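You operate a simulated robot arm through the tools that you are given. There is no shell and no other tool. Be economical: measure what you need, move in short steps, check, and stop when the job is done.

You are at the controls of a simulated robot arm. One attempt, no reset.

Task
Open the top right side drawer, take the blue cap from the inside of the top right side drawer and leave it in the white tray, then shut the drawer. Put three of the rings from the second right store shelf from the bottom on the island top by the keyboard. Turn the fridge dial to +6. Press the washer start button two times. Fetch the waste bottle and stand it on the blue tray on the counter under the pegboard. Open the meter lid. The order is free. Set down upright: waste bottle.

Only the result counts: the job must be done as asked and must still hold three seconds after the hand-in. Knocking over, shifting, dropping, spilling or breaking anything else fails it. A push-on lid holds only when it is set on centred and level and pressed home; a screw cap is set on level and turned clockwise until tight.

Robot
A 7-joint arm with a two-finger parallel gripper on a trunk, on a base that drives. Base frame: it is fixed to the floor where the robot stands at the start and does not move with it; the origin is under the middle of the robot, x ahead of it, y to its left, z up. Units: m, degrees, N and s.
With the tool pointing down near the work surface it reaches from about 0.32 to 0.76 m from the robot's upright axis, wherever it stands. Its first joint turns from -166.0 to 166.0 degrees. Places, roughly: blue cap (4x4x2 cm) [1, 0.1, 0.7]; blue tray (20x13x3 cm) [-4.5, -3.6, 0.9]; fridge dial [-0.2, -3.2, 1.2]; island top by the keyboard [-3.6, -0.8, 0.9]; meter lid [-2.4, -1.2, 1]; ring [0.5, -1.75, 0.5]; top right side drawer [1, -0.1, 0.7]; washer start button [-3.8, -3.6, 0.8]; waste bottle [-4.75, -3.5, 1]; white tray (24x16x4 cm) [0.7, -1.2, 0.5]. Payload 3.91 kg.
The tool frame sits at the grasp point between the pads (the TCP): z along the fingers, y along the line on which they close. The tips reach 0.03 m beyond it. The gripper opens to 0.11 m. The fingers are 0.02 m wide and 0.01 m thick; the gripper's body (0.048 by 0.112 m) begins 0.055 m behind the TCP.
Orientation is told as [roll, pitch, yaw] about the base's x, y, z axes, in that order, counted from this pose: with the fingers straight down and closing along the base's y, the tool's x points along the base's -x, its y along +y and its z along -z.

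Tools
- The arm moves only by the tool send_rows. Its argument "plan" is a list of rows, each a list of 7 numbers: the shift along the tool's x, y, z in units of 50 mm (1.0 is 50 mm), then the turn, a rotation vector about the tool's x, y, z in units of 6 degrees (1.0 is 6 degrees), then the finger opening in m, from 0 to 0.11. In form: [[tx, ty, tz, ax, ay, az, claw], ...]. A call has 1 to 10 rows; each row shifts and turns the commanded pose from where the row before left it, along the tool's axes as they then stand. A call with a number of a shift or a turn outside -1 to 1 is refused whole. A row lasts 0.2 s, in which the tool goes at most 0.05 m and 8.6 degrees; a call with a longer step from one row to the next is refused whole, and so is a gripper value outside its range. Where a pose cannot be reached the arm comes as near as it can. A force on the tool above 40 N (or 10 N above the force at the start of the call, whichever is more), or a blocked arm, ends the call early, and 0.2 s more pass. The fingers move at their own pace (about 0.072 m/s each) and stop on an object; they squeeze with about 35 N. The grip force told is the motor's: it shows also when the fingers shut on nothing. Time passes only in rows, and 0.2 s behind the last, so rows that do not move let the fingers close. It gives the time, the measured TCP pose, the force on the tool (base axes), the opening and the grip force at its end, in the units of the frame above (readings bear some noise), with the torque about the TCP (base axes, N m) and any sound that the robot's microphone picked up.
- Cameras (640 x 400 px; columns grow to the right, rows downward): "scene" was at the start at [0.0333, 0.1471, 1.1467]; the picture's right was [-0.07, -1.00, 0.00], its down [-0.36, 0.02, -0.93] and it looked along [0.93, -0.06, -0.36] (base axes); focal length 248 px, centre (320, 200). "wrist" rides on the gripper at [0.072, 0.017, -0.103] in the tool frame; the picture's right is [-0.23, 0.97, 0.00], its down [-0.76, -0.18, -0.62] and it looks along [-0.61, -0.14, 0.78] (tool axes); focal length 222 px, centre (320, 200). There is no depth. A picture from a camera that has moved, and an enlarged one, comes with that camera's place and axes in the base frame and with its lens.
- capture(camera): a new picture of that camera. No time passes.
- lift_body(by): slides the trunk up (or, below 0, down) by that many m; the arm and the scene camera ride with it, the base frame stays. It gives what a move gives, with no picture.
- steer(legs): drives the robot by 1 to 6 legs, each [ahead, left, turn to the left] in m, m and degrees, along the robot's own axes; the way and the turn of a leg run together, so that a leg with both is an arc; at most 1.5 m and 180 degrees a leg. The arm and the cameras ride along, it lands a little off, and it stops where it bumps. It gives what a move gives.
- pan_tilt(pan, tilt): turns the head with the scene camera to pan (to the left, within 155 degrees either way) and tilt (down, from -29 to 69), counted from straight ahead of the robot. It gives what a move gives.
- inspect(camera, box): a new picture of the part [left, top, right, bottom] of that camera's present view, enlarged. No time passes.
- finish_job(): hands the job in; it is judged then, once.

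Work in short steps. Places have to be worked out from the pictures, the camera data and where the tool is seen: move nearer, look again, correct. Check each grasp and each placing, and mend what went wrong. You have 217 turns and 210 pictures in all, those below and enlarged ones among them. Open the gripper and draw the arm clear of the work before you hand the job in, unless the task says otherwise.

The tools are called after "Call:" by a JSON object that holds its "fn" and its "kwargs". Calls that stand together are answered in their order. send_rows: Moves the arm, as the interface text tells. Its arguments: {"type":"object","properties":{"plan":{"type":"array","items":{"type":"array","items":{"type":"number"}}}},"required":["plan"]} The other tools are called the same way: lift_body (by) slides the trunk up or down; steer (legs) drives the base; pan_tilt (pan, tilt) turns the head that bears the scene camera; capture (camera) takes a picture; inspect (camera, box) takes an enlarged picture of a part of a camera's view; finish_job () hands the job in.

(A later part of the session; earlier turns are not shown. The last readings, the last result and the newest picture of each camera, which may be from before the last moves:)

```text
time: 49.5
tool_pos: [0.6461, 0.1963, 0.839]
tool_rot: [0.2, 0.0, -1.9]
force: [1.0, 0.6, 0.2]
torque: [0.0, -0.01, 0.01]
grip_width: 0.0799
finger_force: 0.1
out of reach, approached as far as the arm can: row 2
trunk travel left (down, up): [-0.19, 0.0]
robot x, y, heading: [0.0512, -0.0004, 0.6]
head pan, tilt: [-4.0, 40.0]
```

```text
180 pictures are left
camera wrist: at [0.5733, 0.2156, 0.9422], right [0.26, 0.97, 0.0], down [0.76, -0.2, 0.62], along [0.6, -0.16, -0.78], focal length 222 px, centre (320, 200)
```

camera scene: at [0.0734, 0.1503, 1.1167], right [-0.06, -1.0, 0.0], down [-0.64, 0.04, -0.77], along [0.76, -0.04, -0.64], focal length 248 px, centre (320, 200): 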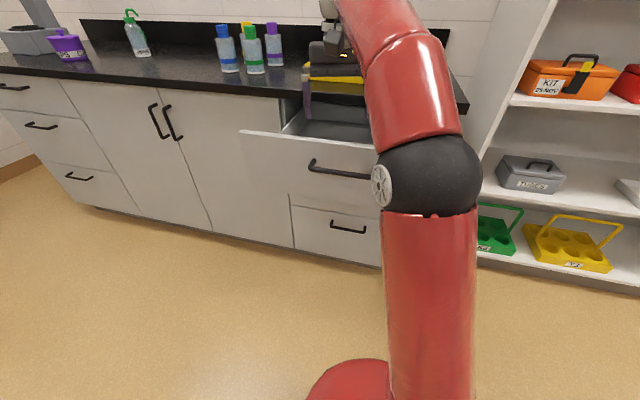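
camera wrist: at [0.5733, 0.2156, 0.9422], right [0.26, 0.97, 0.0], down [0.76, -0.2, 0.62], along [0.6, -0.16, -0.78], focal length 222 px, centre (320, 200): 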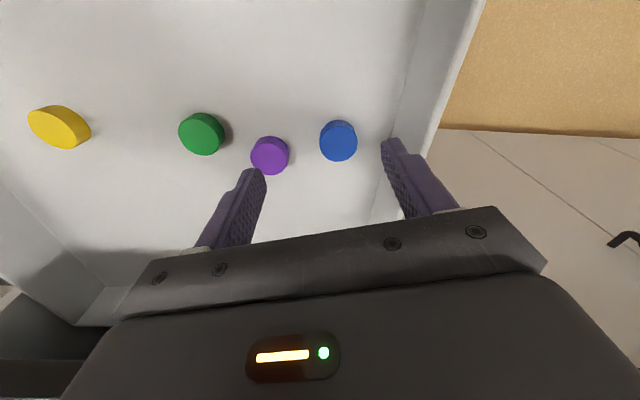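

Blue cap at (0.661, 0.210); wall at y≈0.263, purple neighbour's edge ≈0.161. Narrow to 0.06, centre at y≈0.204, descend.

Call:
{"fn": "send_rows", "kwargs": {"plan": [[-0.28, 0.16, 0, 0, 0, 0, 0.06], [0, 0, 0.4, 0, 0, 0, 0.06], [0, 0, 0.4, 0, 0, 0, 0.06]]}}

Call:
{"fn": "capture", "kwargs": {"camera": "wrist"}}

```text
time: 50.3
tool_pos: [0.6609, 0.2051, 0.8004]
tool_rot: [0.2, -0.1, -1.9]
force: [0.3, -0.1, 0.0]
torque: [-0.02, -0.02, 0.0]
grip_width: 0.0599
finger_force: 0.1
trunk travel left (down, up): [-0.19, 0.0]
robot x, y, heading: [0.0478, -0.0001, 0.6]
head pan, tilt: [-4.0, 40.0]
```

```text
179 pictures are left
camera wrist: at [0.5869, 0.2236, 0.9037], right [0.26, 0.97, 0.0], down [0.76, -0.2, 0.62], along [0.6, -0.16, -0.78], focal length 222 px, centre (320, 200)
```

wrist: 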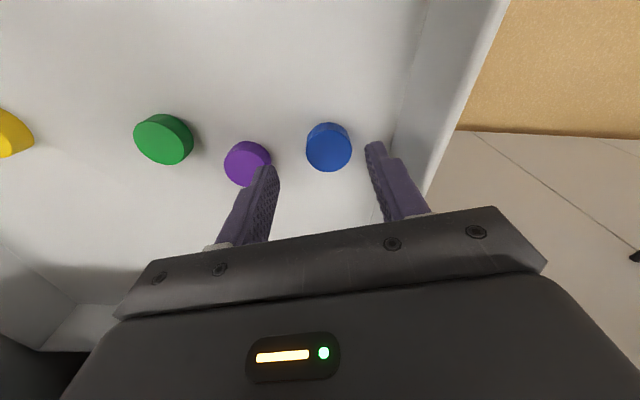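

Fine-adjust y by +2 mm, open 0.054, descend to grasp.

Call:
{"fn": "send_rows", "kwargs": {"plan": [[0, 0.05, 0.2, 0, 0, 0, 0.054], [0, 0, 0.2, 0, 0, 0, 0.054], [0, 0, 0.2, 0, 0, 0, 0.054]]}}

Call:
{"fn": "capture", "kwargs": {"camera": "wrist"}}

```text
time: 51.1
tool_pos: [0.6597, 0.2083, 0.7692]
tool_rot: [0.1, 0.0, -1.9]
force: [-0.3, 0.6, 0.9]
torque: [0.02, -0.04, -0.01]
grip_width: 0.0541
finger_force: 0.0
trunk travel left (down, up): [-0.19, 0.0]
robot x, y, heading: [0.051, 0.0005, 0.8]
head pan, tilt: [-4.0, 40.0]
```

```text
178 pictures are left
camera wrist: at [0.587, 0.226, 0.8728], right [0.26, 0.97, 0.0], down [0.76, -0.2, 0.62], along [0.6, -0.16, -0.78], focal length 222 px, centre (320, 200)
```

wrist: 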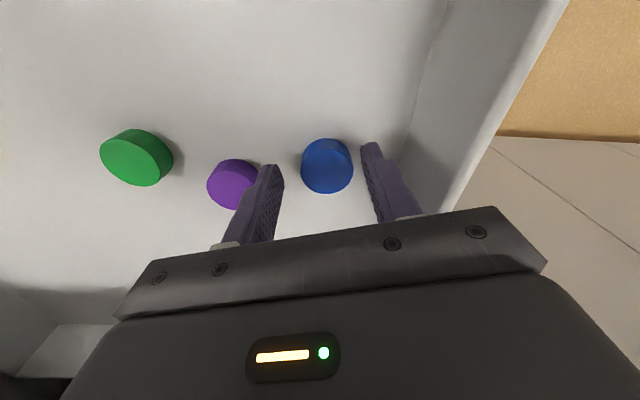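

Cap's top is at ~0.735, so go another ~2 cm down with care.

Call:
{"fn": "send_rows", "kwargs": {"plan": [[-0.08, 0, 0.2, 0, 0, 0, 0.054], [0, 0, 0.15, 0, 0, 0, 0.054], [0, 0, 0, 0, 0, 0, 0.054]]}}

Call:
{"fn": "capture", "kwargs": {"camera": "wrist"}}

```text
time: 51.9
tool_pos: [0.6642, 0.206, 0.7521]
tool_rot: [0.2, 0.0, -1.9]
force: [-0.4, -0.3, -0.5]
torque: [0.0, -0.01, 0.03]
grip_width: 0.0541
finger_force: 0.0
trunk travel left (down, up): [-0.19, 0.0]
robot x, y, heading: [0.0482, -0.0007, 0.9]
head pan, tilt: [-4.0, 40.0]
```

```text
177 pictures are left
camera wrist: at [0.591, 0.2254, 0.8558], right [0.26, 0.97, 0.0], down [0.76, -0.2, 0.62], along [0.6, -0.16, -0.78], focal length 222 px, centre (320, 200)
```

wrist: 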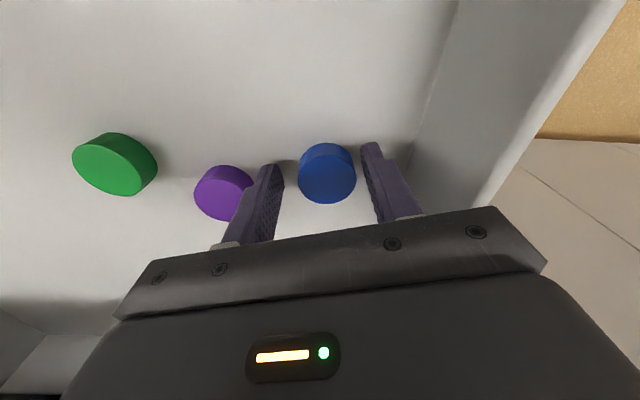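

Close and see whether the cap is gripped.

Call:
{"fn": "send_rows", "kwargs": {"plan": [[0, 0.06, 0.12, 0, 0, 0, 0.054], [0, 0, 0, 0, 0, 0, 0.02], [0, 0, 0, 0, 0, 0, 0.02], [0, 0, 0, 0, 0, 0, 0.02]]}}

Call:
{"fn": "capture", "kwargs": {"camera": "wrist"}}

```text
time: 52.9
tool_pos: [0.6619, 0.2069, 0.7499]
tool_rot: [0.1, -0.3, -2.0]
force: [-3.6, -15.0, 30.0]
torque: [-1.08, 0.38, -0.03]
grip_width: 0.0346
finger_force: 35.0
trunk travel left (down, up): [-0.19, 0.0]
robot x, y, heading: [0.05, 0.0033, 0.9]
head pan, tilt: [-4.0, 40.0]
```

```text
176 pictures are left
camera wrist: at [0.5892, 0.2259, 0.8536], right [0.26, 0.97, 0.0], down [0.75, -0.21, 0.63], along [0.61, -0.16, -0.78], focal length 222 px, centre (320, 200)
```

wrist: 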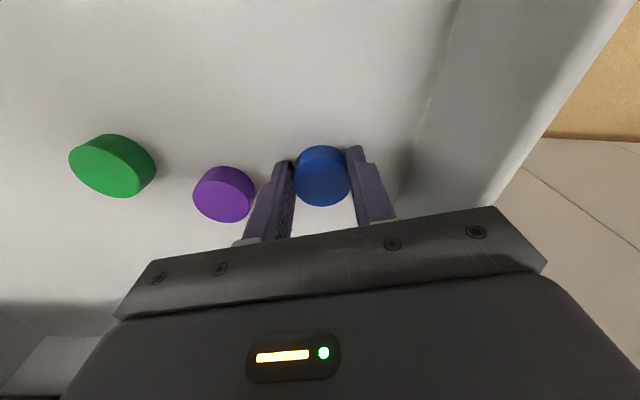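

Gripped (34.6 mm). Lift straight up.

Call:
{"fn": "send_rows", "kwargs": {"plan": [[0, 0, -0.4, 0, 0, 0, 0.02], [0, 0, -0.7, 0, 0, 0, 0.02], [0, 0, -0.8, 0, 0, 0, 0.02], [0, 0, -0.8, 0, 0, 0, 0.02], [0.5, -0.4, -0.7, 0, 0, 0, 0.02], [0.5, -0.4, -0.2, 0, 0, 0, 0.02]]}}

Call:
{"fn": "capture", "kwargs": {"camera": "wrist"}}

```text
time: 54.3
tool_pos: [0.6111, 0.1689, 0.8924]
tool_rot: [0.2, 0.1, -2.0]
force: [0.5, -0.2, -0.3]
torque: [0.02, 0.04, 0.0]
grip_width: 0.0341
finger_force: 35.1
out of reach, approached as far as the arm can: row 4
trunk travel left (down, up): [-0.19, 0.0]
robot x, y, heading: [0.049, 0.0008, 0.6]
head pan, tilt: [-4.0, 40.0]
```

```text
175 pictures are left
camera wrist: at [0.5379, 0.1875, 0.996], right [0.26, 0.97, 0.0], down [0.76, -0.2, 0.62], along [0.6, -0.16, -0.78], focal length 222 px, centre (320, 200)
```

wrist: 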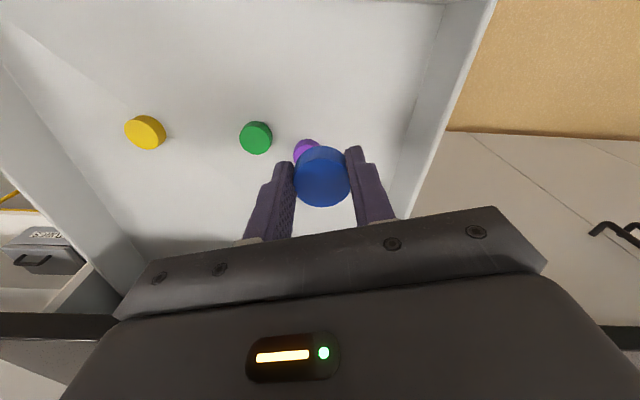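

Cap held. Come back and up, clear of the drawer front.

Call:
{"fn": "send_rows", "kwargs": {"plan": [[0.4, -0.4, -0.4, 0, 0, 0, 0.02], [0.5, -0.4, -0.4, 0, 0, 0, 0.02], [0.5, -0.4, -0.4, 0, 0, 0, 0.02], [0.6, -0.4, -0.3, 0, 0, 0, 0.02], [0.3, -0.4, -0.2, 0, 0, 0, 0.02]]}}

Call:
{"fn": "steer", "kwargs": {"legs": [[-0.35, 0, 0], [0, -1.2, 0]]}}

Call:
{"fn": "capture", "kwargs": {"camera": "scene"}}

Call:
{"fn": "capture", "kwargs": {"camera": "wrist"}}

```text
time: 55.5
tool_pos: [0.4924, 0.0747, 0.9758]
tool_rot: [0.2, 0.0, -1.7]
force: [0.1, 0.4, 0.7]
torque: [0.02, 0.0, 0.03]
grip_width: 0.0342
finger_force: 35.0
trunk travel left (down, up): [-0.19, 0.0]
robot x, y, heading: [0.0468, 0.0009, 0.5]
head pan, tilt: [-4.0, 40.0]
```

```text
time: 63.5
tool_pos: [0.1677, -1.1461, 0.9756]
tool_rot: [0.2, 0.0, -1.7]
force: [-0.4, -0.2, -0.1]
torque: [0.01, -0.02, 0.0]
grip_width: 0.0339
finger_force: 35.5
trunk travel left (down, up): [-0.19, 0.0]
robot x, y, heading: [-0.2783, -1.2212, 1.1]
head pan, tilt: [-4.0, 40.0]
```

```text
174 pictures are left
camera scene: at [-0.2522, -1.0725, 1.1167], right [-0.05, -1.0, 0.0], down [-0.64, 0.03, -0.77], along [0.76, -0.04, -0.64], focal length 248 px, centre (320, 200)
```

scene: 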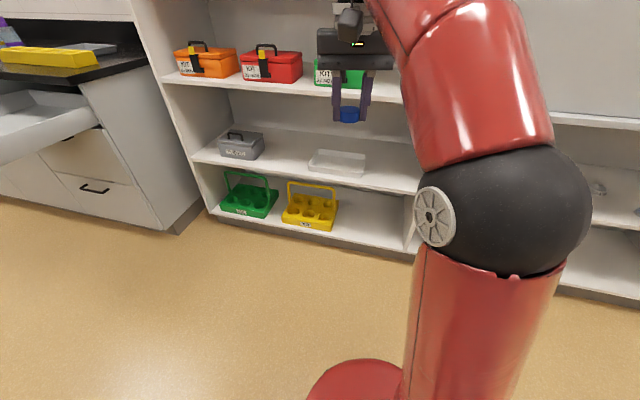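

```text
173 pictures are left
camera wrist: at [0.0943, -1.1274, 1.0791], right [0.26, 0.97, 0.0], down [0.76, -0.2, 0.62], along [0.6, -0.16, -0.78], focal length 222 px, centre (320, 200)
```

wrist: 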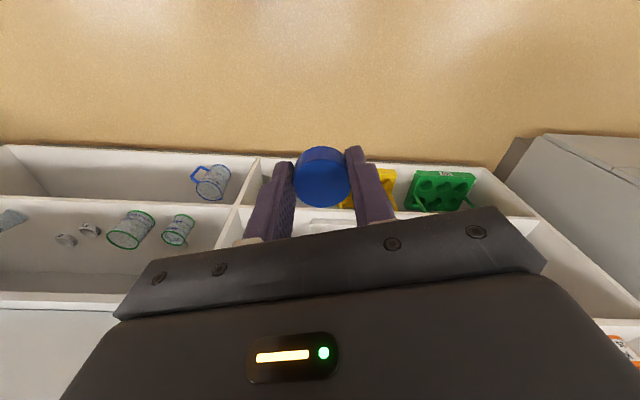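

Tray is at about (0.70, -1.20, 0.53) on the shelf (shelf edge x≈0.61, next shelf above z≈0.81). I swing the tool forward to 60° while extending and lowering.

Call:
{"fn": "send_rows", "kwargs": {"plan": [[-0.5, -0.1, 0.5, 0, -1, 0, 0.02], [-0.445, -0.1, 0.55, 0, -1, 0, 0.02], [-0.385, -0.1, 0.593, 0, -1, 0, 0.02], [-0.321, -0.1, 0.63, 0, -1, 0, 0.02], [-0.253, -0.1, 0.66, 0, -1, 0, 0.02], [-0.183, -0.1, 0.683, 0, -1, 0, 0.02], [-0.111, -0.1, 0.698, 0, -1, 0, 0.02], [-0.037, -0.1, 0.706, 0, -1, 0, 0.02], [0.037, -0.1, 0.706, 0, -1, 0, 0.02], [0.111, -0.1, 0.698, 0, -1, 0, 0.02]]}}

Call:
{"fn": "capture", "kwargs": {"camera": "scene"}}

Call:
{"fn": "capture", "kwargs": {"camera": "wrist"}}

```text
time: 65.7
tool_pos: [0.4152, -1.2029, 0.7257]
tool_rot: [0.3, -60.2, -2.2]
force: [-0.4, 0.1, -0.5]
torque: [-0.01, 0.04, 0.04]
grip_width: 0.0342
finger_force: 35.1
trunk travel left (down, up): [-0.19, 0.0]
robot x, y, heading: [-0.2747, -1.2194, 0.7]
head pan, tilt: [-4.0, 40.0]
```

```text
172 pictures are left
camera scene: at [-0.2525, -1.0726, 1.1168], right [-0.05, -1.0, 0.0], down [-0.64, 0.03, -0.77], along [0.77, -0.04, -0.64], focal length 248 px, centre (320, 200)
```

scene: 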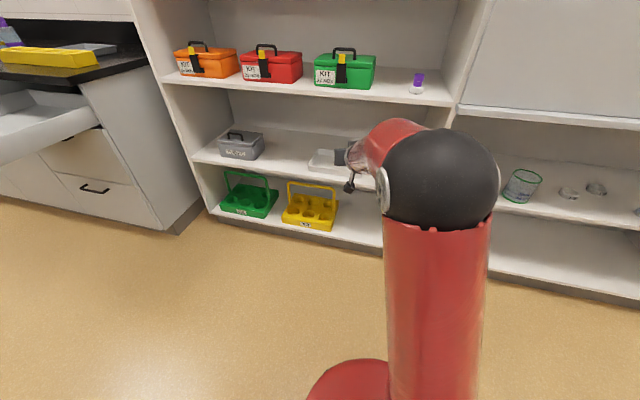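

```text
171 pictures are left
camera wrist: at [0.2896, -1.1826, 0.7153], right [0.14, 0.97, 0.2], down [-0.17, -0.18, 0.97], along [0.98, -0.17, 0.14], focal length 222 px, centre (320, 200)
```

wrist: 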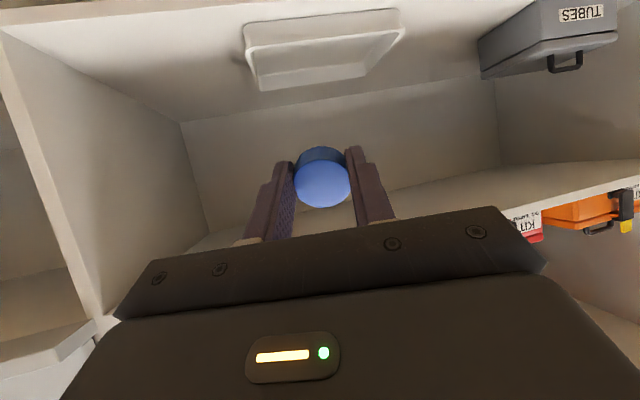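

Tray centre estimate (0.75, -1.21), rim z≈0.51. Lower the trunk 0.14 and drive forward 0.22, then look again.

Call:
{"fn": "lift_body", "kwargs": {"by": -0.14}}

Call:
{"fn": "steer", "kwargs": {"legs": [[0.2, 0, 0]]}}

Call:
{"fn": "capture", "kwargs": {"camera": "wrist"}}

Call:
{"fn": "capture", "kwargs": {"camera": "scene"}}

```text
time: 67.4
tool_pos: [0.4159, -1.2033, 0.5865]
tool_rot: [0.3, -59.9, -2.0]
force: [0.0, -0.3, 0.1]
torque: [0.02, 0.0, -0.03]
grip_width: 0.0342
finger_force: 35.2
trunk travel left (down, up): [-0.05, 0.14]
robot x, y, heading: [-0.2745, -1.2208, 1.1]
head pan, tilt: [-4.0, 40.0]
```

```text
time: 69.0
tool_pos: [0.6152, -1.1989, 0.5852]
tool_rot: [0.3, -60.0, -1.9]
force: [-0.2, -0.3, 0.2]
torque: [0.0, -0.02, 0.0]
grip_width: 0.0343
finger_force: 35.0
trunk travel left (down, up): [-0.05, 0.14]
robot x, y, heading: [-0.0727, -1.2208, 1.0]
head pan, tilt: [-4.0, 40.0]
```

```text
170 pictures are left
camera wrist: at [0.4888, -1.1788, 0.5752], right [0.14, 0.97, 0.2], down [-0.16, -0.18, 0.97], along [0.98, -0.17, 0.13], focal length 222 px, centre (320, 200)
```

wrist: 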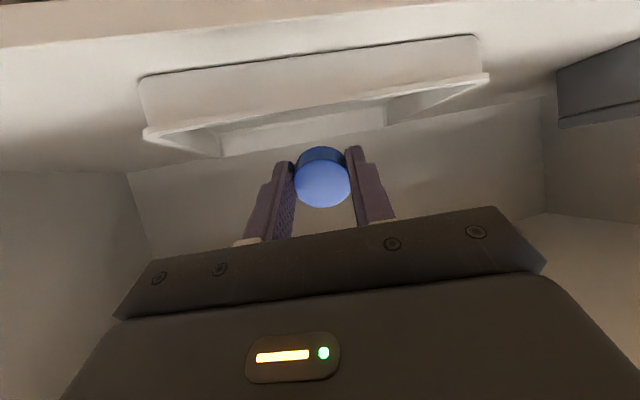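

```text
169 pictures are left
camera scene: at [-0.0532, -1.0693, 0.9767], right [-0.05, -1.0, 0.0], down [-0.64, 0.03, -0.77], along [0.76, -0.04, -0.64], focal length 248 px, centre (320, 200)
```

scene: 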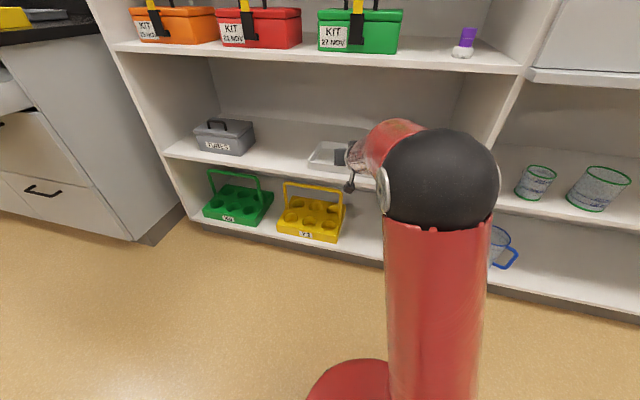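

Tray: front rim x≈0.65, back x≈0.815, y≈-1.22, rim z 0.53, floor ≈0.503. Move over the centre, then lower slightly.

Call:
{"fn": "send_rows", "kwargs": {"plan": [[-0.4, -0.13, 0.69, 0, 0, 0, 0.02], [-0.4, -0.13, 0.69, 0, 0, 0, 0.02], [-0.4, -0.13, 0.69, 0, 0, 0, 0.02], [0.25, 0, 0.15, 0, 0, 0, 0.02], [0.24, 0, 0.14, 0, 0, 0, 0.02]]}}

Call:
{"fn": "capture", "kwargs": {"camera": "wrist"}}

Call:
{"fn": "inspect", "kwargs": {"camera": "scene", "box": [280, 100, 440, 200]}}

```text
time: 70.2
tool_pos: [0.7362, -1.2241, 0.5578]
tool_rot: [0.4, -60.1, -1.9]
force: [-0.5, 0.0, 0.1]
torque: [-0.08, -0.01, -0.01]
grip_width: 0.0341
finger_force: 34.8
trunk travel left (down, up): [-0.05, 0.14]
robot x, y, heading: [-0.0757, -1.22, 1.2]
head pan, tilt: [-4.0, 40.0]
```

```text
168 pictures are left
camera wrist: at [0.6092, -1.2034, 0.5466], right [0.14, 0.97, 0.2], down [-0.16, -0.18, 0.97], along [0.98, -0.17, 0.13], focal length 222 px, centre (320, 200)
```

wrist: 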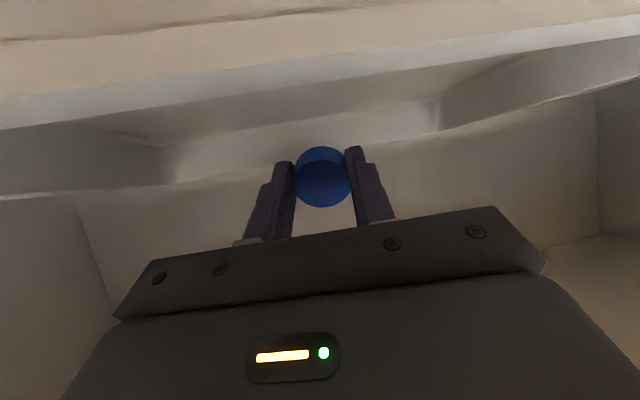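

```text
4.00 times, centred on (360, 150) of scene
camera zoom: at [-0.0532, -1.0693, 0.9767], right [-0.05, -1.0, 0.0], down [-0.64, 0.03, -0.77], along [0.76, -0.04, -0.64], focal length 991 px, centre (160, 400)
```

zoom: 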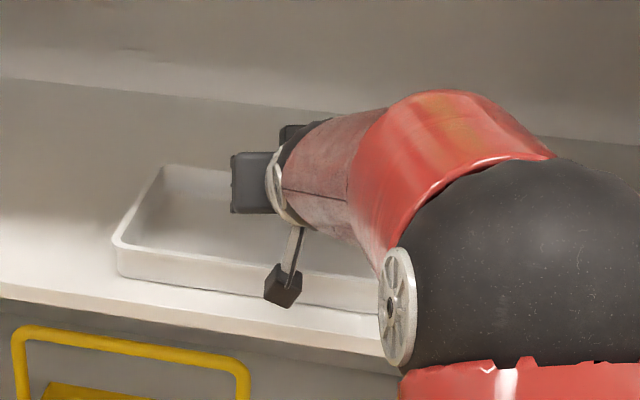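

Positioned inside the tray. Lower 1 cm more and release.

Call:
{"fn": "send_rows", "kwargs": {"plan": [[0.17, 0, 0.1, 0, 0, 0, 0.02], [0, 0, 0, 0, 0, 0, 0.06], [0, 0, 0, 0, 0, 0, 0.06], [0, 0, 0, 0, 0, 0, 0.06]]}}

Call:
{"fn": "send_rows", "kwargs": {"plan": [[-0.5, 0, -0.3, 0, 0, 0, 0.06], [-0.5, 0, -0.5, 0, 0, 0, 0.06], [0.3, 0, -0.8, 0, 0, 0, 0.06], [0.3, 0, -0.8, 0, 0, 0, 0.06], [0.3, 0, -0.8, 0, 0, 0, 0.06]]}}

Call:
{"fn": "capture", "kwargs": {"camera": "wrist"}}

```text
time: 71.2
tool_pos: [0.7341, -1.2233, 0.5476]
tool_rot: [0.4, -60.0, -1.9]
force: [-0.7, 0.1, -0.9]
torque: [0.01, -0.01, 0.0]
grip_width: 0.06
finger_force: 0.0
trunk travel left (down, up): [-0.05, 0.14]
robot x, y, heading: [-0.0766, -1.2185, 1.1]
head pan, tilt: [-4.0, 40.0]
```

```text
time: 72.3
tool_pos: [0.5986, -1.2202, 0.6329]
tool_rot: [0.3, -60.0, -2.0]
force: [-0.4, 0.8, 0.1]
torque: [0.02, -0.02, -0.02]
grip_width: 0.06
finger_force: 0.1
trunk travel left (down, up): [-0.05, 0.14]
robot x, y, heading: [-0.0744, -1.2152, 1.0]
head pan, tilt: [-4.0, 40.0]
```

```text
166 pictures are left
camera wrist: at [0.4729, -1.2001, 0.6223], right [0.14, 0.97, 0.2], down [-0.16, -0.18, 0.97], along [0.98, -0.17, 0.13], focal length 222 px, centre (320, 200)
```

wrist: 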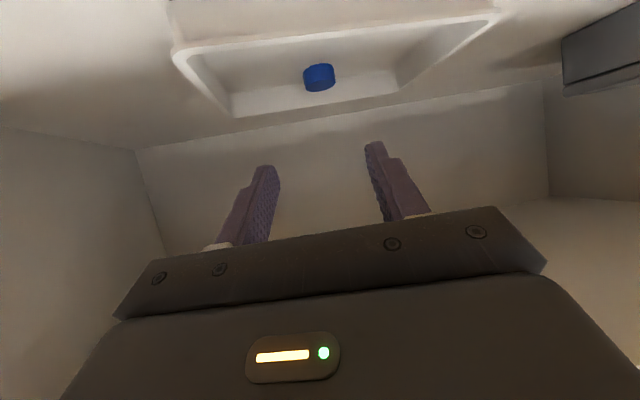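

Cap is in the tray. Next look at the rings: back off and strafe right.

Call:
{"fn": "steer", "kwargs": {"legs": [[-0.25, 0, 0], [0, -0.5, 0]]}}

Call:
{"fn": "pan_tilt", "kwargs": {"pan": -15, "tilt": 30}}

Call:
{"fn": "capture", "kwargs": {"camera": "scene"}}

Call:
{"fn": "capture", "kwargs": {"camera": "wrist"}}

```text
time: 76.7
tool_pos: [0.3559, -1.7243, 0.6325]
tool_rot: [0.3, -60.0, -1.7]
force: [-0.3, 0.1, -0.3]
torque: [0.03, 0.04, 0.03]
grip_width: 0.0603
finger_force: 0.1
trunk travel left (down, up): [-0.05, 0.14]
robot x, y, heading: [-0.3222, -1.7217, 1.0]
head pan, tilt: [-4.0, 40.0]
```

```text
time: 77.5
tool_pos: [0.3555, -1.7226, 0.6331]
tool_rot: [0.3, -60.1, -1.8]
force: [-0.7, 0.5, 0.4]
torque: [0.02, -0.02, -0.01]
grip_width: 0.0599
finger_force: 0.0
trunk travel left (down, up): [-0.05, 0.14]
robot x, y, heading: [-0.3255, -1.7249, 1.2]
head pan, tilt: [-15.0, 30.0]
```

```text
165 pictures are left
camera scene: at [-0.2952, -1.5918, 0.992], right [-0.24, -0.97, 0.0], down [-0.49, 0.12, -0.87], along [0.84, -0.21, -0.5], focal length 248 px, centre (320, 200)
```

scene: 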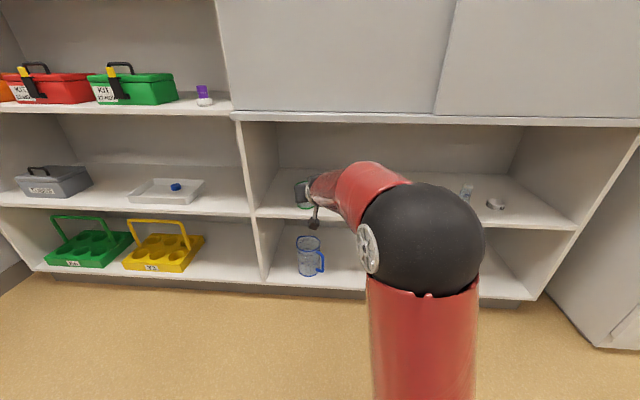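

```text
164 pictures are left
camera wrist: at [0.2287, -1.7038, 0.6225], right [0.14, 0.97, 0.2], down [-0.16, -0.18, 0.97], along [0.98, -0.17, 0.13], focal length 222 px, centre (320, 200)
```

wrist: 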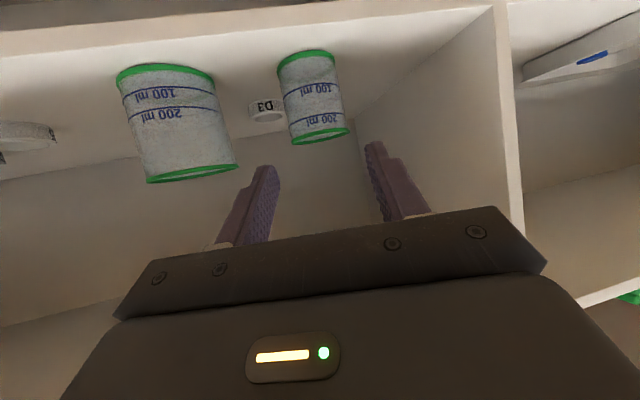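

I see beakers and a ring "D3" behind them; more rings to the right. Zoom and strafe right.

Call:
{"fn": "inspect", "kwargs": {"camera": "scene", "box": [420, 150, 580, 250]}}

Call:
{"fn": "steer", "kwargs": {"legs": [[0, -0.4, 0]]}}

Call:
{"fn": "capture", "kwargs": {"camera": "wrist"}}

Call:
{"fn": "pan_tilt", "kwargs": {"pan": 10, "tilt": 30}}

Call:
{"fn": "capture", "kwargs": {"camera": "scene"}}

```text
4.00 times, centred on (500, 200) of scene
camera zoom: at [-0.2952, -1.5918, 0.992], right [-0.24, -0.97, 0.0], down [-0.49, 0.12, -0.87], along [0.84, -0.21, -0.5], focal length 991 px, centre (-400, 200)
```

zoom: 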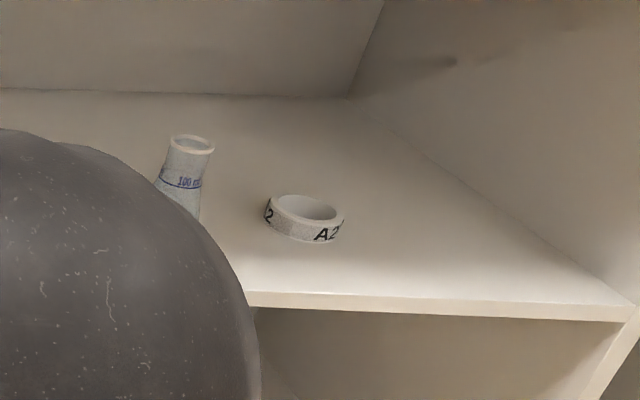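

```text
time: 80.0
tool_pos: [0.3635, -2.1178, 0.633]
tool_rot: [0.3, -60.1, -1.6]
force: [0.2, 0.6, 0.6]
torque: [0.0, -0.01, -0.02]
grip_width: 0.0601
finger_force: 0.0
trunk travel left (down, up): [-0.05, 0.14]
robot x, y, heading: [-0.3131, -2.1159, 1.4]
head pan, tilt: [-15.0, 30.0]
```

```text
162 pictures are left
camera wrist: at [0.2369, -2.0995, 0.6225], right [0.14, 0.97, 0.2], down [-0.16, -0.18, 0.97], along [0.98, -0.17, 0.13], focal length 222 px, centre (320, 200)
```

wrist: 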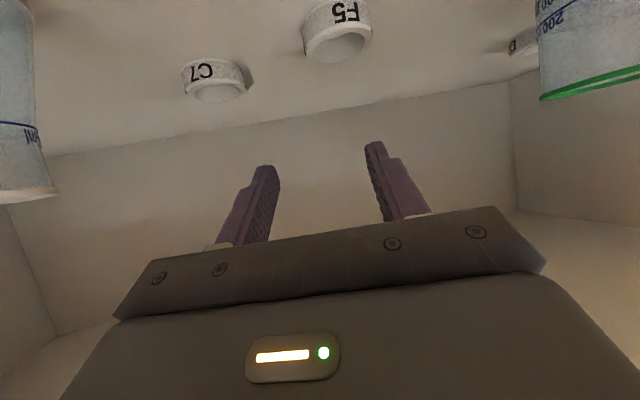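

```text
time: 80.8
tool_pos: [0.3645, -2.1193, 0.6333]
tool_rot: [0.4, -60.0, -1.6]
force: [-0.3, -1.0, 0.1]
torque: [-0.04, 0.01, 0.01]
grip_width: 0.0598
finger_force: 0.1
trunk travel left (down, up): [-0.05, 0.14]
robot x, y, heading: [-0.3118, -2.1212, 1.2]
head pan, tilt: [10.0, 30.0]
```

```text
161 pictures are left
camera scene: at [-0.2864, -1.9497, 0.9921], right [0.19, -0.98, 0.0], down [-0.49, -0.1, -0.87], along [0.85, 0.17, -0.5], focal length 248 px, centre (320, 200)
```

scene: 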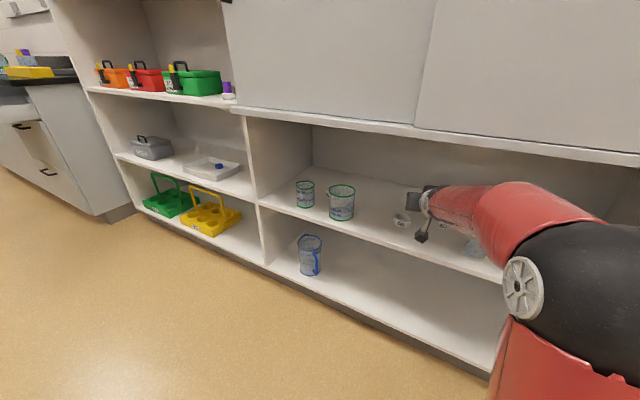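

The rings (F5, C7, A2, D3) stand on a shelf; the shelf unit is angled about 16° to my heading. Back off and turn right to square up.

Call:
{"fn": "steer", "kwargs": {"legs": [[-0.2, 0, 0], [0, 0, -17]]}}

Call:
{"fn": "pan_tilt", "kwargs": {"pan": 5, "tilt": 30}}

Call:
{"fn": "capture", "kwargs": {"camera": "wrist"}}

Call:
{"fn": "capture", "kwargs": {"camera": "scene"}}

```text
time: 83.4
tool_pos: [0.1383, -2.3184, 0.6331]
tool_rot: [0.2, -60.0, -18.4]
force: [0.6, 0.1, 0.1]
torque: [0.03, 0.01, 0.0]
grip_width: 0.0598
finger_force: 0.1
trunk travel left (down, up): [-0.05, 0.14]
robot x, y, heading: [-0.5094, -2.1233, -15.7]
head pan, tilt: [10.0, 30.0]
```

```text
time: 84.0
tool_pos: [0.138, -2.3179, 0.6332]
tool_rot: [0.3, -60.0, -18.4]
force: [-0.1, -0.2, 1.2]
torque: [-0.02, 0.02, 0.01]
grip_width: 0.0599
finger_force: 0.0
trunk travel left (down, up): [-0.05, 0.14]
robot x, y, heading: [-0.5078, -2.1227, -15.6]
head pan, tilt: [5.0, 30.0]
```

```text
160 pictures are left
camera wrist: at [0.0222, -2.2635, 0.6226], right [0.41, 0.89, 0.2], down [-0.21, -0.12, 0.97], along [0.89, -0.44, 0.13], focal length 222 px, centre (320, 200)
```

wrist: 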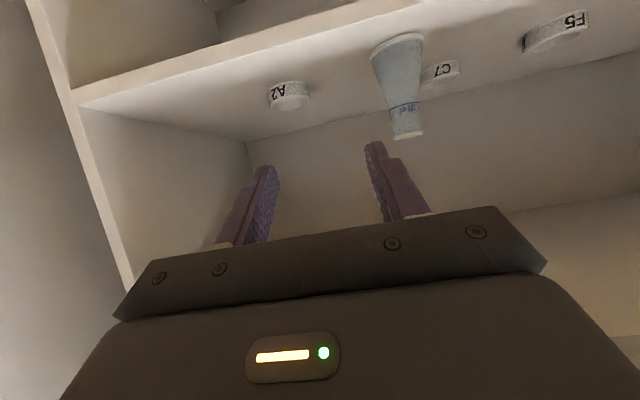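

```text
159 pictures are left
camera scene: at [-0.4367, -1.9765, 0.9921], right [-0.18, -0.98, 0.0], down [-0.49, 0.09, -0.87], along [0.85, -0.16, -0.5], focal length 248 px, centre (320, 200)
```

scene: 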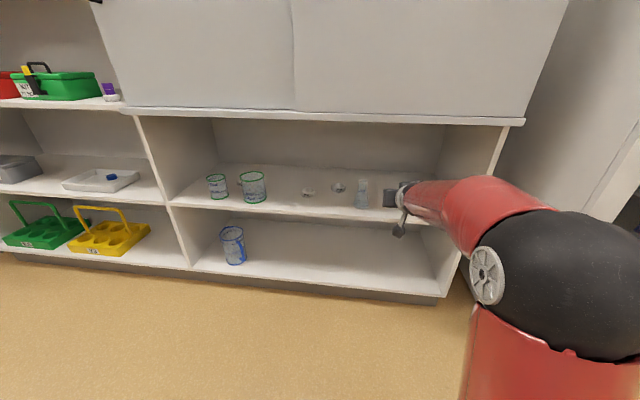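

Estimates: F5 (0.484,-2.09), C7 (0.50,-2.24), flask (0.39,-2.28), A2 (0.353,-2.446), ring z≈0.49. Start with A2: change tilt to 45°, open wide, approach and look.

Call:
{"fn": "send_rows", "kwargs": {"plan": [[0, 0, 0, 0, 1, 0, 0.1], [0, 0, 0, 0, 1, 0, 0.1], [0, 0, 0, 0, 0.5, 0, 0.1]]}}

Call:
{"fn": "steer", "kwargs": {"legs": [[0.1, -0.06, 0]]}}

Call:
{"fn": "capture", "kwargs": {"camera": "wrist"}}

```text
time: 84.8
tool_pos: [0.1373, -2.3188, 0.6324]
tool_rot: [0.3, -45.0, -18.3]
force: [0.0, 0.1, -0.9]
torque: [-0.02, -0.02, 0.01]
grip_width: 0.1
finger_force: 0.0
trunk travel left (down, up): [-0.05, 0.14]
robot x, y, heading: [-0.5097, -2.1234, -15.4]
head pan, tilt: [5.0, 30.0]
```

```text
time: 86.1
tool_pos: [0.217, -2.4002, 0.6335]
tool_rot: [0.2, -44.9, -18.3]
force: [0.7, -0.4, -0.1]
torque: [0.02, -0.03, -0.01]
grip_width: 0.0999
finger_force: 0.1
trunk travel left (down, up): [-0.05, 0.14]
robot x, y, heading: [-0.4323, -2.2081, -15.6]
head pan, tilt: [5.0, 30.0]
```

```text
158 pictures are left
camera wrist: at [0.103, -2.3472, 0.6552], right [0.45, 0.88, 0.16], down [0.04, -0.2, 0.98], along [0.89, -0.44, -0.12], focal length 222 px, centre (320, 200)
```

wrist: 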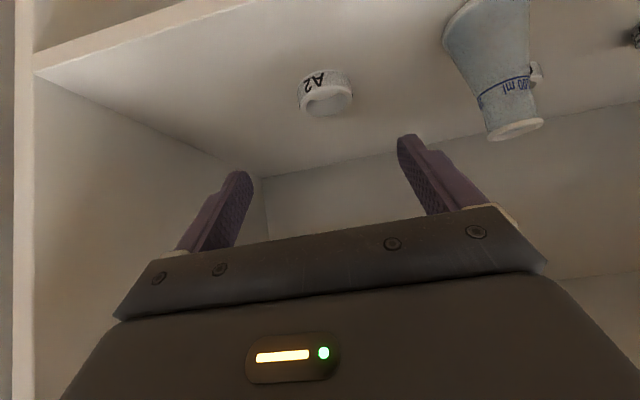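

A2 at about (0.335, -2.433, 0.50). Approach part way.

Call:
{"fn": "send_rows", "kwargs": {"plan": [[-0.05, 0.04, 0.7, 0, 0, 0, 0.1], [-0.05, 0.04, 0.7, 0, 0, 0, 0.1], [-0.05, 0.04, 0.7, 0, 0, 0, 0.1]]}}

Call:
{"fn": "capture", "kwargs": {"camera": "wrist"}}

```text
time: 86.9
tool_pos: [0.2941, -2.4188, 0.5621]
tool_rot: [0.2, -45.1, -18.2]
force: [0.6, 0.3, 1.3]
torque: [-0.01, -0.03, 0.01]
grip_width: 0.1
finger_force: 0.0
trunk travel left (down, up): [-0.05, 0.14]
robot x, y, heading: [-0.4287, -2.2059, -15.9]
head pan, tilt: [5.0, 30.0]
```

```text
157 pictures are left
camera wrist: at [0.1799, -2.3657, 0.5848], right [0.45, 0.88, 0.16], down [0.04, -0.2, 0.98], along [0.89, -0.44, -0.12], focal length 222 px, centre (320, 200)
```

wrist: 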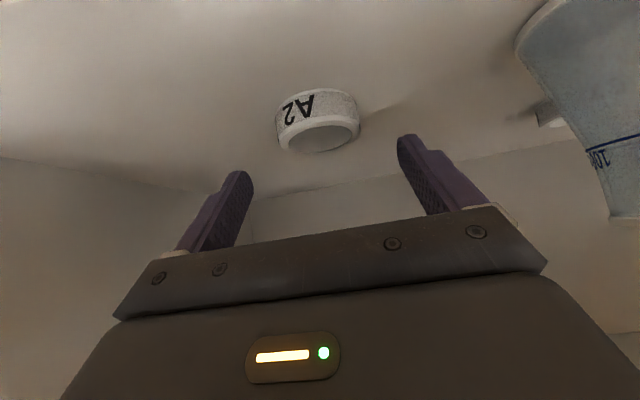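

Continue to the grasp height.

Call:
{"fn": "send_rows", "kwargs": {"plan": [[0.13, 0, 0.48, 0, 0, 0, 0.1], [0.12, 0.02, 0.46, 0, 0, 0, 0.1]]}}

Call:
{"fn": "capture", "kwargs": {"camera": "wrist"}}

```text
time: 87.5
tool_pos: [0.3174, -2.4256, 0.5287]
tool_rot: [0.2, -45.7, -18.1]
force: [-17.2, 6.0, 23.9]
torque: [-1.17, 0.54, -0.95]
grip_width: 0.0994
finger_force: 0.0
trunk travel left (down, up): [-0.05, 0.14]
robot x, y, heading: [-0.4292, -2.207, -15.6]
head pan, tilt: [5.0, 30.0]
```

```text
156 pictures are left
camera wrist: at [0.2031, -2.3719, 0.549], right [0.45, 0.88, 0.16], down [0.03, -0.2, 0.98], along [0.89, -0.44, -0.11], focal length 222 px, centre (320, 200)
```

wrist: 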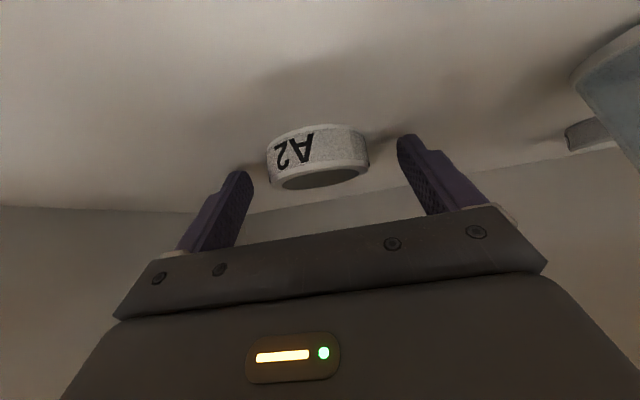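

Tips touch the shelf (z≈0.50). Raise 4 mm and close on the ring.

Call:
{"fn": "send_rows", "kwargs": {"plan": [[-0.08, 0, -0.08, 0, 0, 0, 0.1], [0, 0, 0, 0, 0, 0, 0.05], [0, 0, 0, 0, 0, 0, 0.05], [0, 0, 0, 0, 0, 0, 0.05]]}}

Call:
{"fn": "capture", "kwargs": {"camera": "wrist"}}

```text
time: 88.5
tool_pos: [0.3185, -2.4254, 0.5292]
tool_rot: [0.2, -45.2, -18.0]
force: [-1.1, -6.6, 17.1]
torque: [-0.73, -0.01, 0.05]
grip_width: 0.0576
finger_force: 35.4
trunk travel left (down, up): [-0.05, 0.14]
robot x, y, heading: [-0.4304, -2.2033, -15.4]
head pan, tilt: [5.0, 30.0]
```

```text
155 pictures are left
camera wrist: at [0.2036, -2.3722, 0.5502], right [0.45, 0.88, 0.16], down [0.03, -0.2, 0.98], along [0.89, -0.44, -0.12], focal length 222 px, centre (320, 200)
```

wrist: 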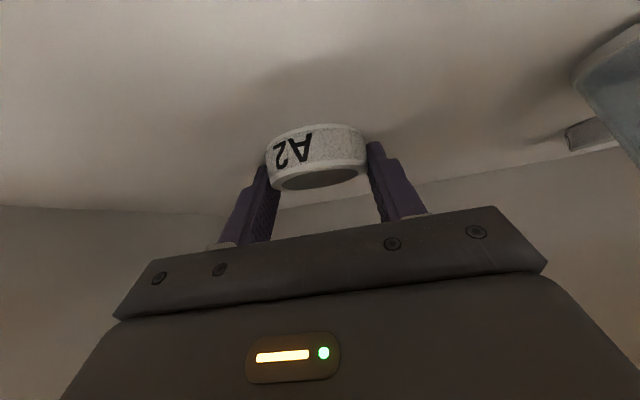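

Gripped at 57.6 mm. Lift 6 cm and check.

Call:
{"fn": "send_rows", "kwargs": {"plan": [[-0.2, 0, -0.2, 0, 0, 0, 0.05], [-0.3, 0, -0.3, 0, 0, 0, 0.05], [-0.4, 0, -0.4, 0, 0, 0, 0.05]]}}

Call:
{"fn": "capture", "kwargs": {"camera": "wrist"}}

```text
time: 89.3
tool_pos: [0.3191, -2.4254, 0.5898]
tool_rot: [0.3, -44.9, -18.2]
force: [-0.1, -0.2, 0.1]
torque: [0.01, -0.01, 0.02]
grip_width: 0.0576
finger_force: 35.0
trunk travel left (down, up): [-0.05, 0.14]
robot x, y, heading: [-0.4319, -2.2042, -15.4]
head pan, tilt: [5.0, 30.0]
```

```text
154 pictures are left
camera wrist: at [0.2044, -2.3711, 0.6126], right [0.45, 0.88, 0.16], down [0.04, -0.2, 0.98], along [0.89, -0.44, -0.13], focal length 222 px, centre (320, 200)
```

wrist: 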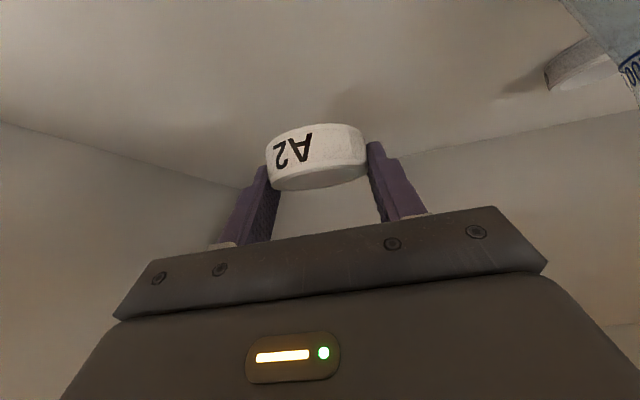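

Ring A2 held. Back out of the shelf, raise the trunk and look toward the island for the keyboard.

Call:
{"fn": "steer", "kwargs": {"legs": [[-0.4, 0, 0]]}}

Call:
{"fn": "lift_body", "kwargs": {"by": 0.14}}

Call:
{"fn": "pan_tilt", "kwargs": {"pan": -150, "tilt": 10}}

Call:
{"fn": "capture", "kwargs": {"camera": "scene"}}

Call:
{"fn": "pan_tilt", "kwargs": {"pan": 150, "tilt": 10}}

Call:
{"fn": "capture", "kwargs": {"camera": "scene"}}

```text
time: 91.8
tool_pos: [-0.0695, -2.3194, 0.5916]
tool_rot: [0.2, -44.9, -18.3]
force: [0.8, 0.0, 0.1]
torque: [0.01, 0.0, 0.04]
grip_width: 0.0573
finger_force: 35.3
trunk travel left (down, up): [-0.05, 0.14]
robot x, y, heading: [-0.8196, -2.0984, -15.6]
head pan, tilt: [5.0, 30.0]
```

```text
time: 93.4
tool_pos: [-0.0692, -2.3201, 0.7303]
tool_rot: [0.2, -45.1, -18.3]
force: [0.3, -1.0, -1.0]
torque: [-0.02, -0.02, 0.01]
grip_width: 0.0576
finger_force: 35.1
trunk travel left (down, up): [-0.19, 0.0]
robot x, y, heading: [-0.8178, -2.1009, -15.7]
head pan, tilt: [5.0, 30.0]
```

```text
time: 95.8
tool_pos: [-0.0695, -2.32, 0.7318]
tool_rot: [0.2, -45.0, -18.3]
force: [0.5, 0.6, -0.5]
torque: [0.0, -0.01, -0.01]
grip_width: 0.0574
finger_force: 35.0
trunk travel left (down, up): [-0.19, 0.0]
robot x, y, heading: [-0.8136, -2.0999, -15.8]
head pan, tilt: [-150.0, 10.0]
```

```text
153 pictures are left
camera scene: at [-0.9236, -1.959, 1.1644], right [-0.25, 0.97, 0.0], down [0.17, 0.04, -0.98], along [-0.95, -0.25, -0.17], focal length 248 px, centre (320, 200)
```

scene: 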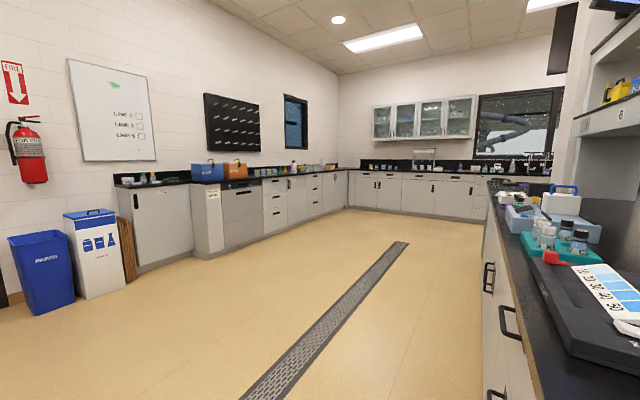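

```text
time: 99.9
tool_pos: [-0.0688, -2.3198, 0.7307]
tool_rot: [0.2, -45.0, -18.3]
force: [-0.6, 0.3, 0.0]
torque: [0.01, -0.03, 0.01]
grip_width: 0.0571
finger_force: 34.6
trunk travel left (down, up): [-0.19, 0.0]
robot x, y, heading: [-0.8153, -2.1022, -15.5]
head pan, tilt: [150.0, 10.0]
```

```text
152 pictures are left
camera scene: at [-0.8986, -1.8694, 1.1644], right [0.71, 0.7, 0.0], down [0.12, -0.12, -0.98], along [-0.69, 0.7, -0.17], focal length 248 px, centre (320, 200)
```

scene: 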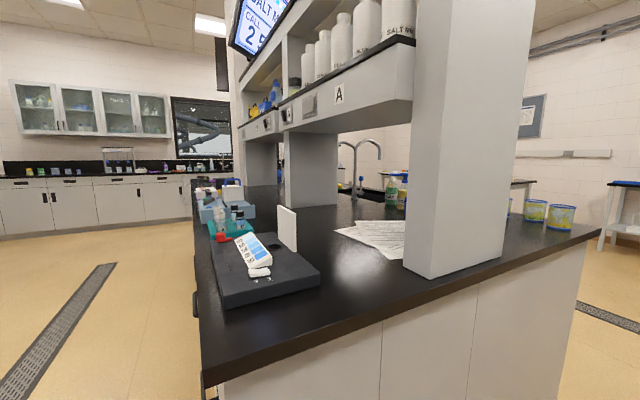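

The room is rotated ~-17° to the base frame; the island's aisle edge runs from (-1.19,-1.78) toward (-3.6,-1.02). Raise and retract the arm, then drive back along the aisle and look at the island.

Call:
{"fn": "send_rows", "kwargs": {"plan": [[-0.14, 0, -0.71, 0, 0, 0, 0.05], [-0.14, 0, -0.71, 0, 0, 0, 0.05], [-0.14, 0, -0.71, 0, 0, 0, 0.05], [-0.14, 0, -0.71, 0, 0, 0, 0.05], [-0.14, 0, -0.71, 0, 0, 0, 0.05], [-0.14, 0, -0.71, 0, 0, 0, 0.05], [-0.14, 0, -0.71, 0, 0, 0, 0.05], [-0.14, 0, -0.71, 0, 0, 0, 0.05], [-0.14, 0, -0.71, 0, 0, 0, 0.05], [-0.14, 0, -0.71, 0, 0, 0, 0.05]]}}

Call:
{"fn": "steer", "kwargs": {"legs": [[-1.4, 0, 0]]}}

Call:
{"fn": "pan_tilt", "kwargs": {"pan": 130, "tilt": 15}}

Call:
{"fn": "capture", "kwargs": {"camera": "scene"}}

Call:
{"fn": "pan_tilt", "kwargs": {"pan": 70, "tilt": 20}}

Call:
{"fn": "capture", "kwargs": {"camera": "scene"}}

```text
time: 102.1
tool_pos: [-0.2635, -2.2577, 1.0339]
tool_rot: [0.1, -45.0, -18.2]
force: [0.7, -0.7, -0.5]
torque: [0.03, 0.0, -0.03]
grip_width: 0.0573
finger_force: 34.9
trunk travel left (down, up): [-0.19, 0.0]
robot x, y, heading: [-0.8176, -2.0996, -15.8]
head pan, tilt: [150.0, 10.0]
```

```text
time: 109.1
tool_pos: [-1.6141, -1.8835, 1.0337]
tool_rot: [0.2, -45.0, -16.9]
force: [-0.4, 0.7, -0.1]
torque: [-0.04, -0.02, -0.03]
grip_width: 0.0572
finger_force: 34.8
trunk travel left (down, up): [-0.19, 0.0]
robot x, y, heading: [-2.1734, -1.736, -13.8]
head pan, tilt: [150.0, 10.0]
```

```text
time: 109.9
tool_pos: [-1.6134, -1.8838, 1.0356]
tool_rot: [0.2, -45.0, -16.9]
force: [-0.8, -0.2, 0.2]
torque: [0.0, 0.02, -0.06]
grip_width: 0.0572
finger_force: 34.5
trunk travel left (down, up): [-0.19, 0.0]
robot x, y, heading: [-2.1714, -1.7384, -14.2]
head pan, tilt: [130.0, 15.0]
```

```text
151 pictures are left
camera scene: at [-2.2333, -1.4932, 1.1563], right [0.9, 0.44, 0.0], down [0.11, -0.23, -0.97], along [-0.42, 0.87, -0.26], focal length 248 px, centre (320, 200)
```

scene: 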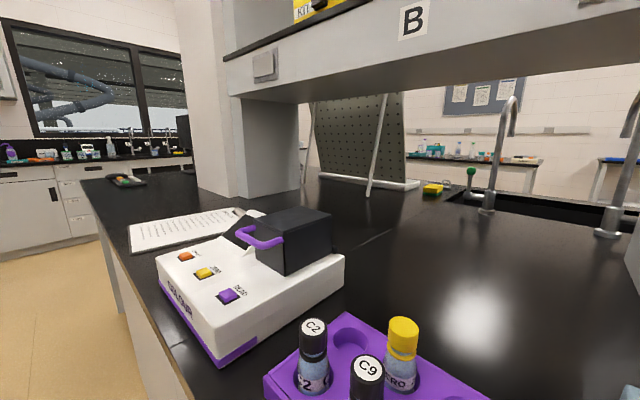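

```text
time: 111.2
tool_pos: [-1.6143, -1.885, 1.0347]
tool_rot: [0.1, -45.1, -17.0]
force: [0.2, -1.0, 0.1]
torque: [-0.02, 0.04, 0.04]
grip_width: 0.0571
finger_force: 34.9
trunk travel left (down, up): [-0.19, 0.0]
robot x, y, heading: [-2.169, -1.7424, -14.2]
head pan, tilt: [70.0, 20.0]
```

```text
150 pictures are left
camera scene: at [-2.1402, -1.5, 1.1481], right [0.83, -0.56, 0.0], down [-0.19, -0.28, -0.94], along [0.53, 0.78, -0.34], focal length 248 px, centre (320, 200)
```

scene: 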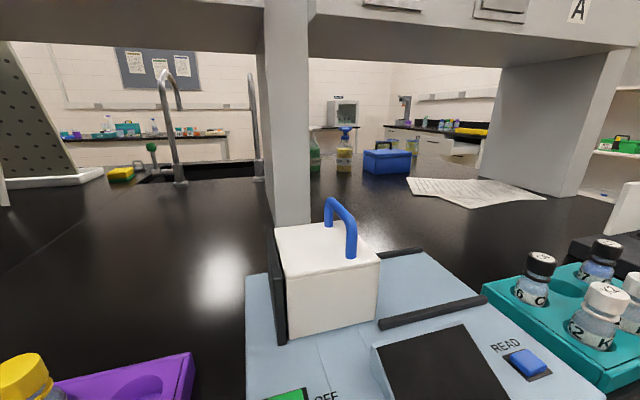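

Meter lid (black with purple handle) is at about (-2.42,-1.2,1.0), matching the given place. Move away from the island a bit and on along the aisle to the keyboard.

Call:
{"fn": "steer", "kwargs": {"legs": [[0, -0.35, 0], [-1.45, 0, 0]]}}

Call:
{"fn": "pan_tilt", "kwargs": {"pan": 90, "tilt": 20}}

Call:
{"fn": "capture", "kwargs": {"camera": "scene"}}

```text
time: 120.3
tool_pos: [-3.1115, -1.8665, 1.0339]
tool_rot: [0.2, -45.1, -16.3]
force: [0.6, 0.2, 0.2]
torque: [-0.05, -0.05, -0.01]
grip_width: 0.0571
finger_force: 34.9
trunk travel left (down, up): [-0.19, 0.0]
robot x, y, heading: [-3.6689, -1.7293, -13.7]
head pan, tilt: [70.0, 20.0]
```

```text
time: 121.2
tool_pos: [-3.1111, -1.8657, 1.0343]
tool_rot: [0.1, -45.0, -16.3]
force: [0.3, -0.6, 0.2]
torque: [0.0, 0.02, 0.02]
grip_width: 0.0576
finger_force: 35.2
trunk travel left (down, up): [-0.19, 0.0]
robot x, y, heading: [-3.6719, -1.7299, -13.6]
head pan, tilt: [90.0, 20.0]
```

```text
149 pictures are left
camera scene: at [-3.6713, -1.4741, 1.1481], right [0.97, -0.24, 0.0], down [-0.08, -0.33, -0.94], along [0.22, 0.91, -0.34], focal length 248 px, centre (320, 200)
```

scene: 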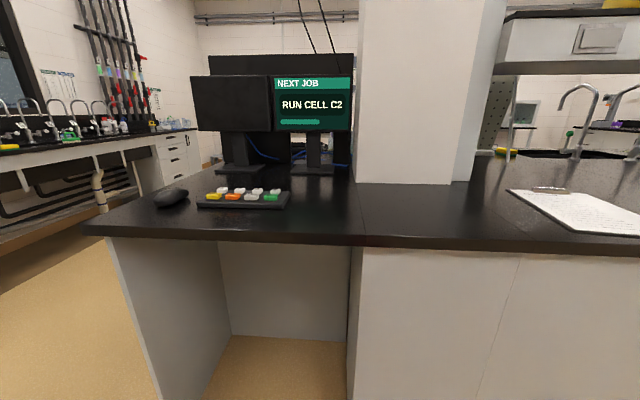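

Keyboard at (-3.72,-0.76); free island top to its right around (-3.53,-0.85). Turn left to face the island and move in.

Call:
{"fn": "steer", "kwargs": {"legs": [[0, 0, 88], [0.15, 0, 0]]}}

Call:
{"fn": "pan_tilt", "kwargs": {"pan": 0, "tilt": 30}}

Call:
{"fn": "capture", "kwargs": {"camera": "scene"}}

Call:
{"fn": "capture", "kwargs": {"camera": "wrist"}}

```text
time: 126.3
tool_pos: [-3.4645, -1.0309, 1.0336]
tool_rot: [0.2, -45.0, 70.8]
force: [0.4, -0.3, 0.1]
torque: [0.06, 0.0, 0.01]
grip_width: 0.0572
finger_force: 35.2
trunk travel left (down, up): [-0.19, 0.0]
robot x, y, heading: [-3.6266, -1.5843, 73.7]
head pan, tilt: [90.0, 20.0]
```

```text
time: 127.9
tool_pos: [-3.4643, -1.0317, 1.0341]
tool_rot: [0.2, -45.0, 70.9]
force: [-0.2, 0.3, 0.3]
torque: [-0.02, -0.04, -0.03]
grip_width: 0.057
finger_force: 35.2
trunk travel left (down, up): [-0.19, 0.0]
robot x, y, heading: [-3.6274, -1.581, 73.6]
head pan, tilt: [0.0, 30.0]
```

```text
148 pictures are left
camera scene: at [-3.7684, -1.5124, 1.1321], right [0.96, -0.28, 0.0], down [-0.14, -0.48, -0.87], along [0.24, 0.83, -0.5], focal length 248 px, centre (320, 200)
```

scene: 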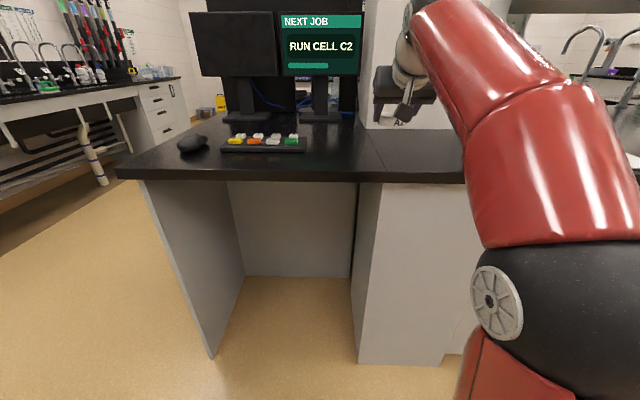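

```text
147 pictures are left
camera wrist: at [-3.5221, -1.1445, 1.0564], right [-0.87, 0.47, 0.16], down [0.2, 0.03, 0.98], along [0.45, 0.88, -0.12], focal length 222 px, centre (320, 200)
```

wrist: 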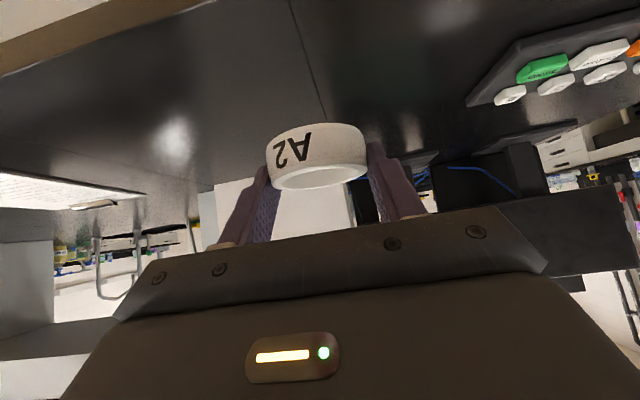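

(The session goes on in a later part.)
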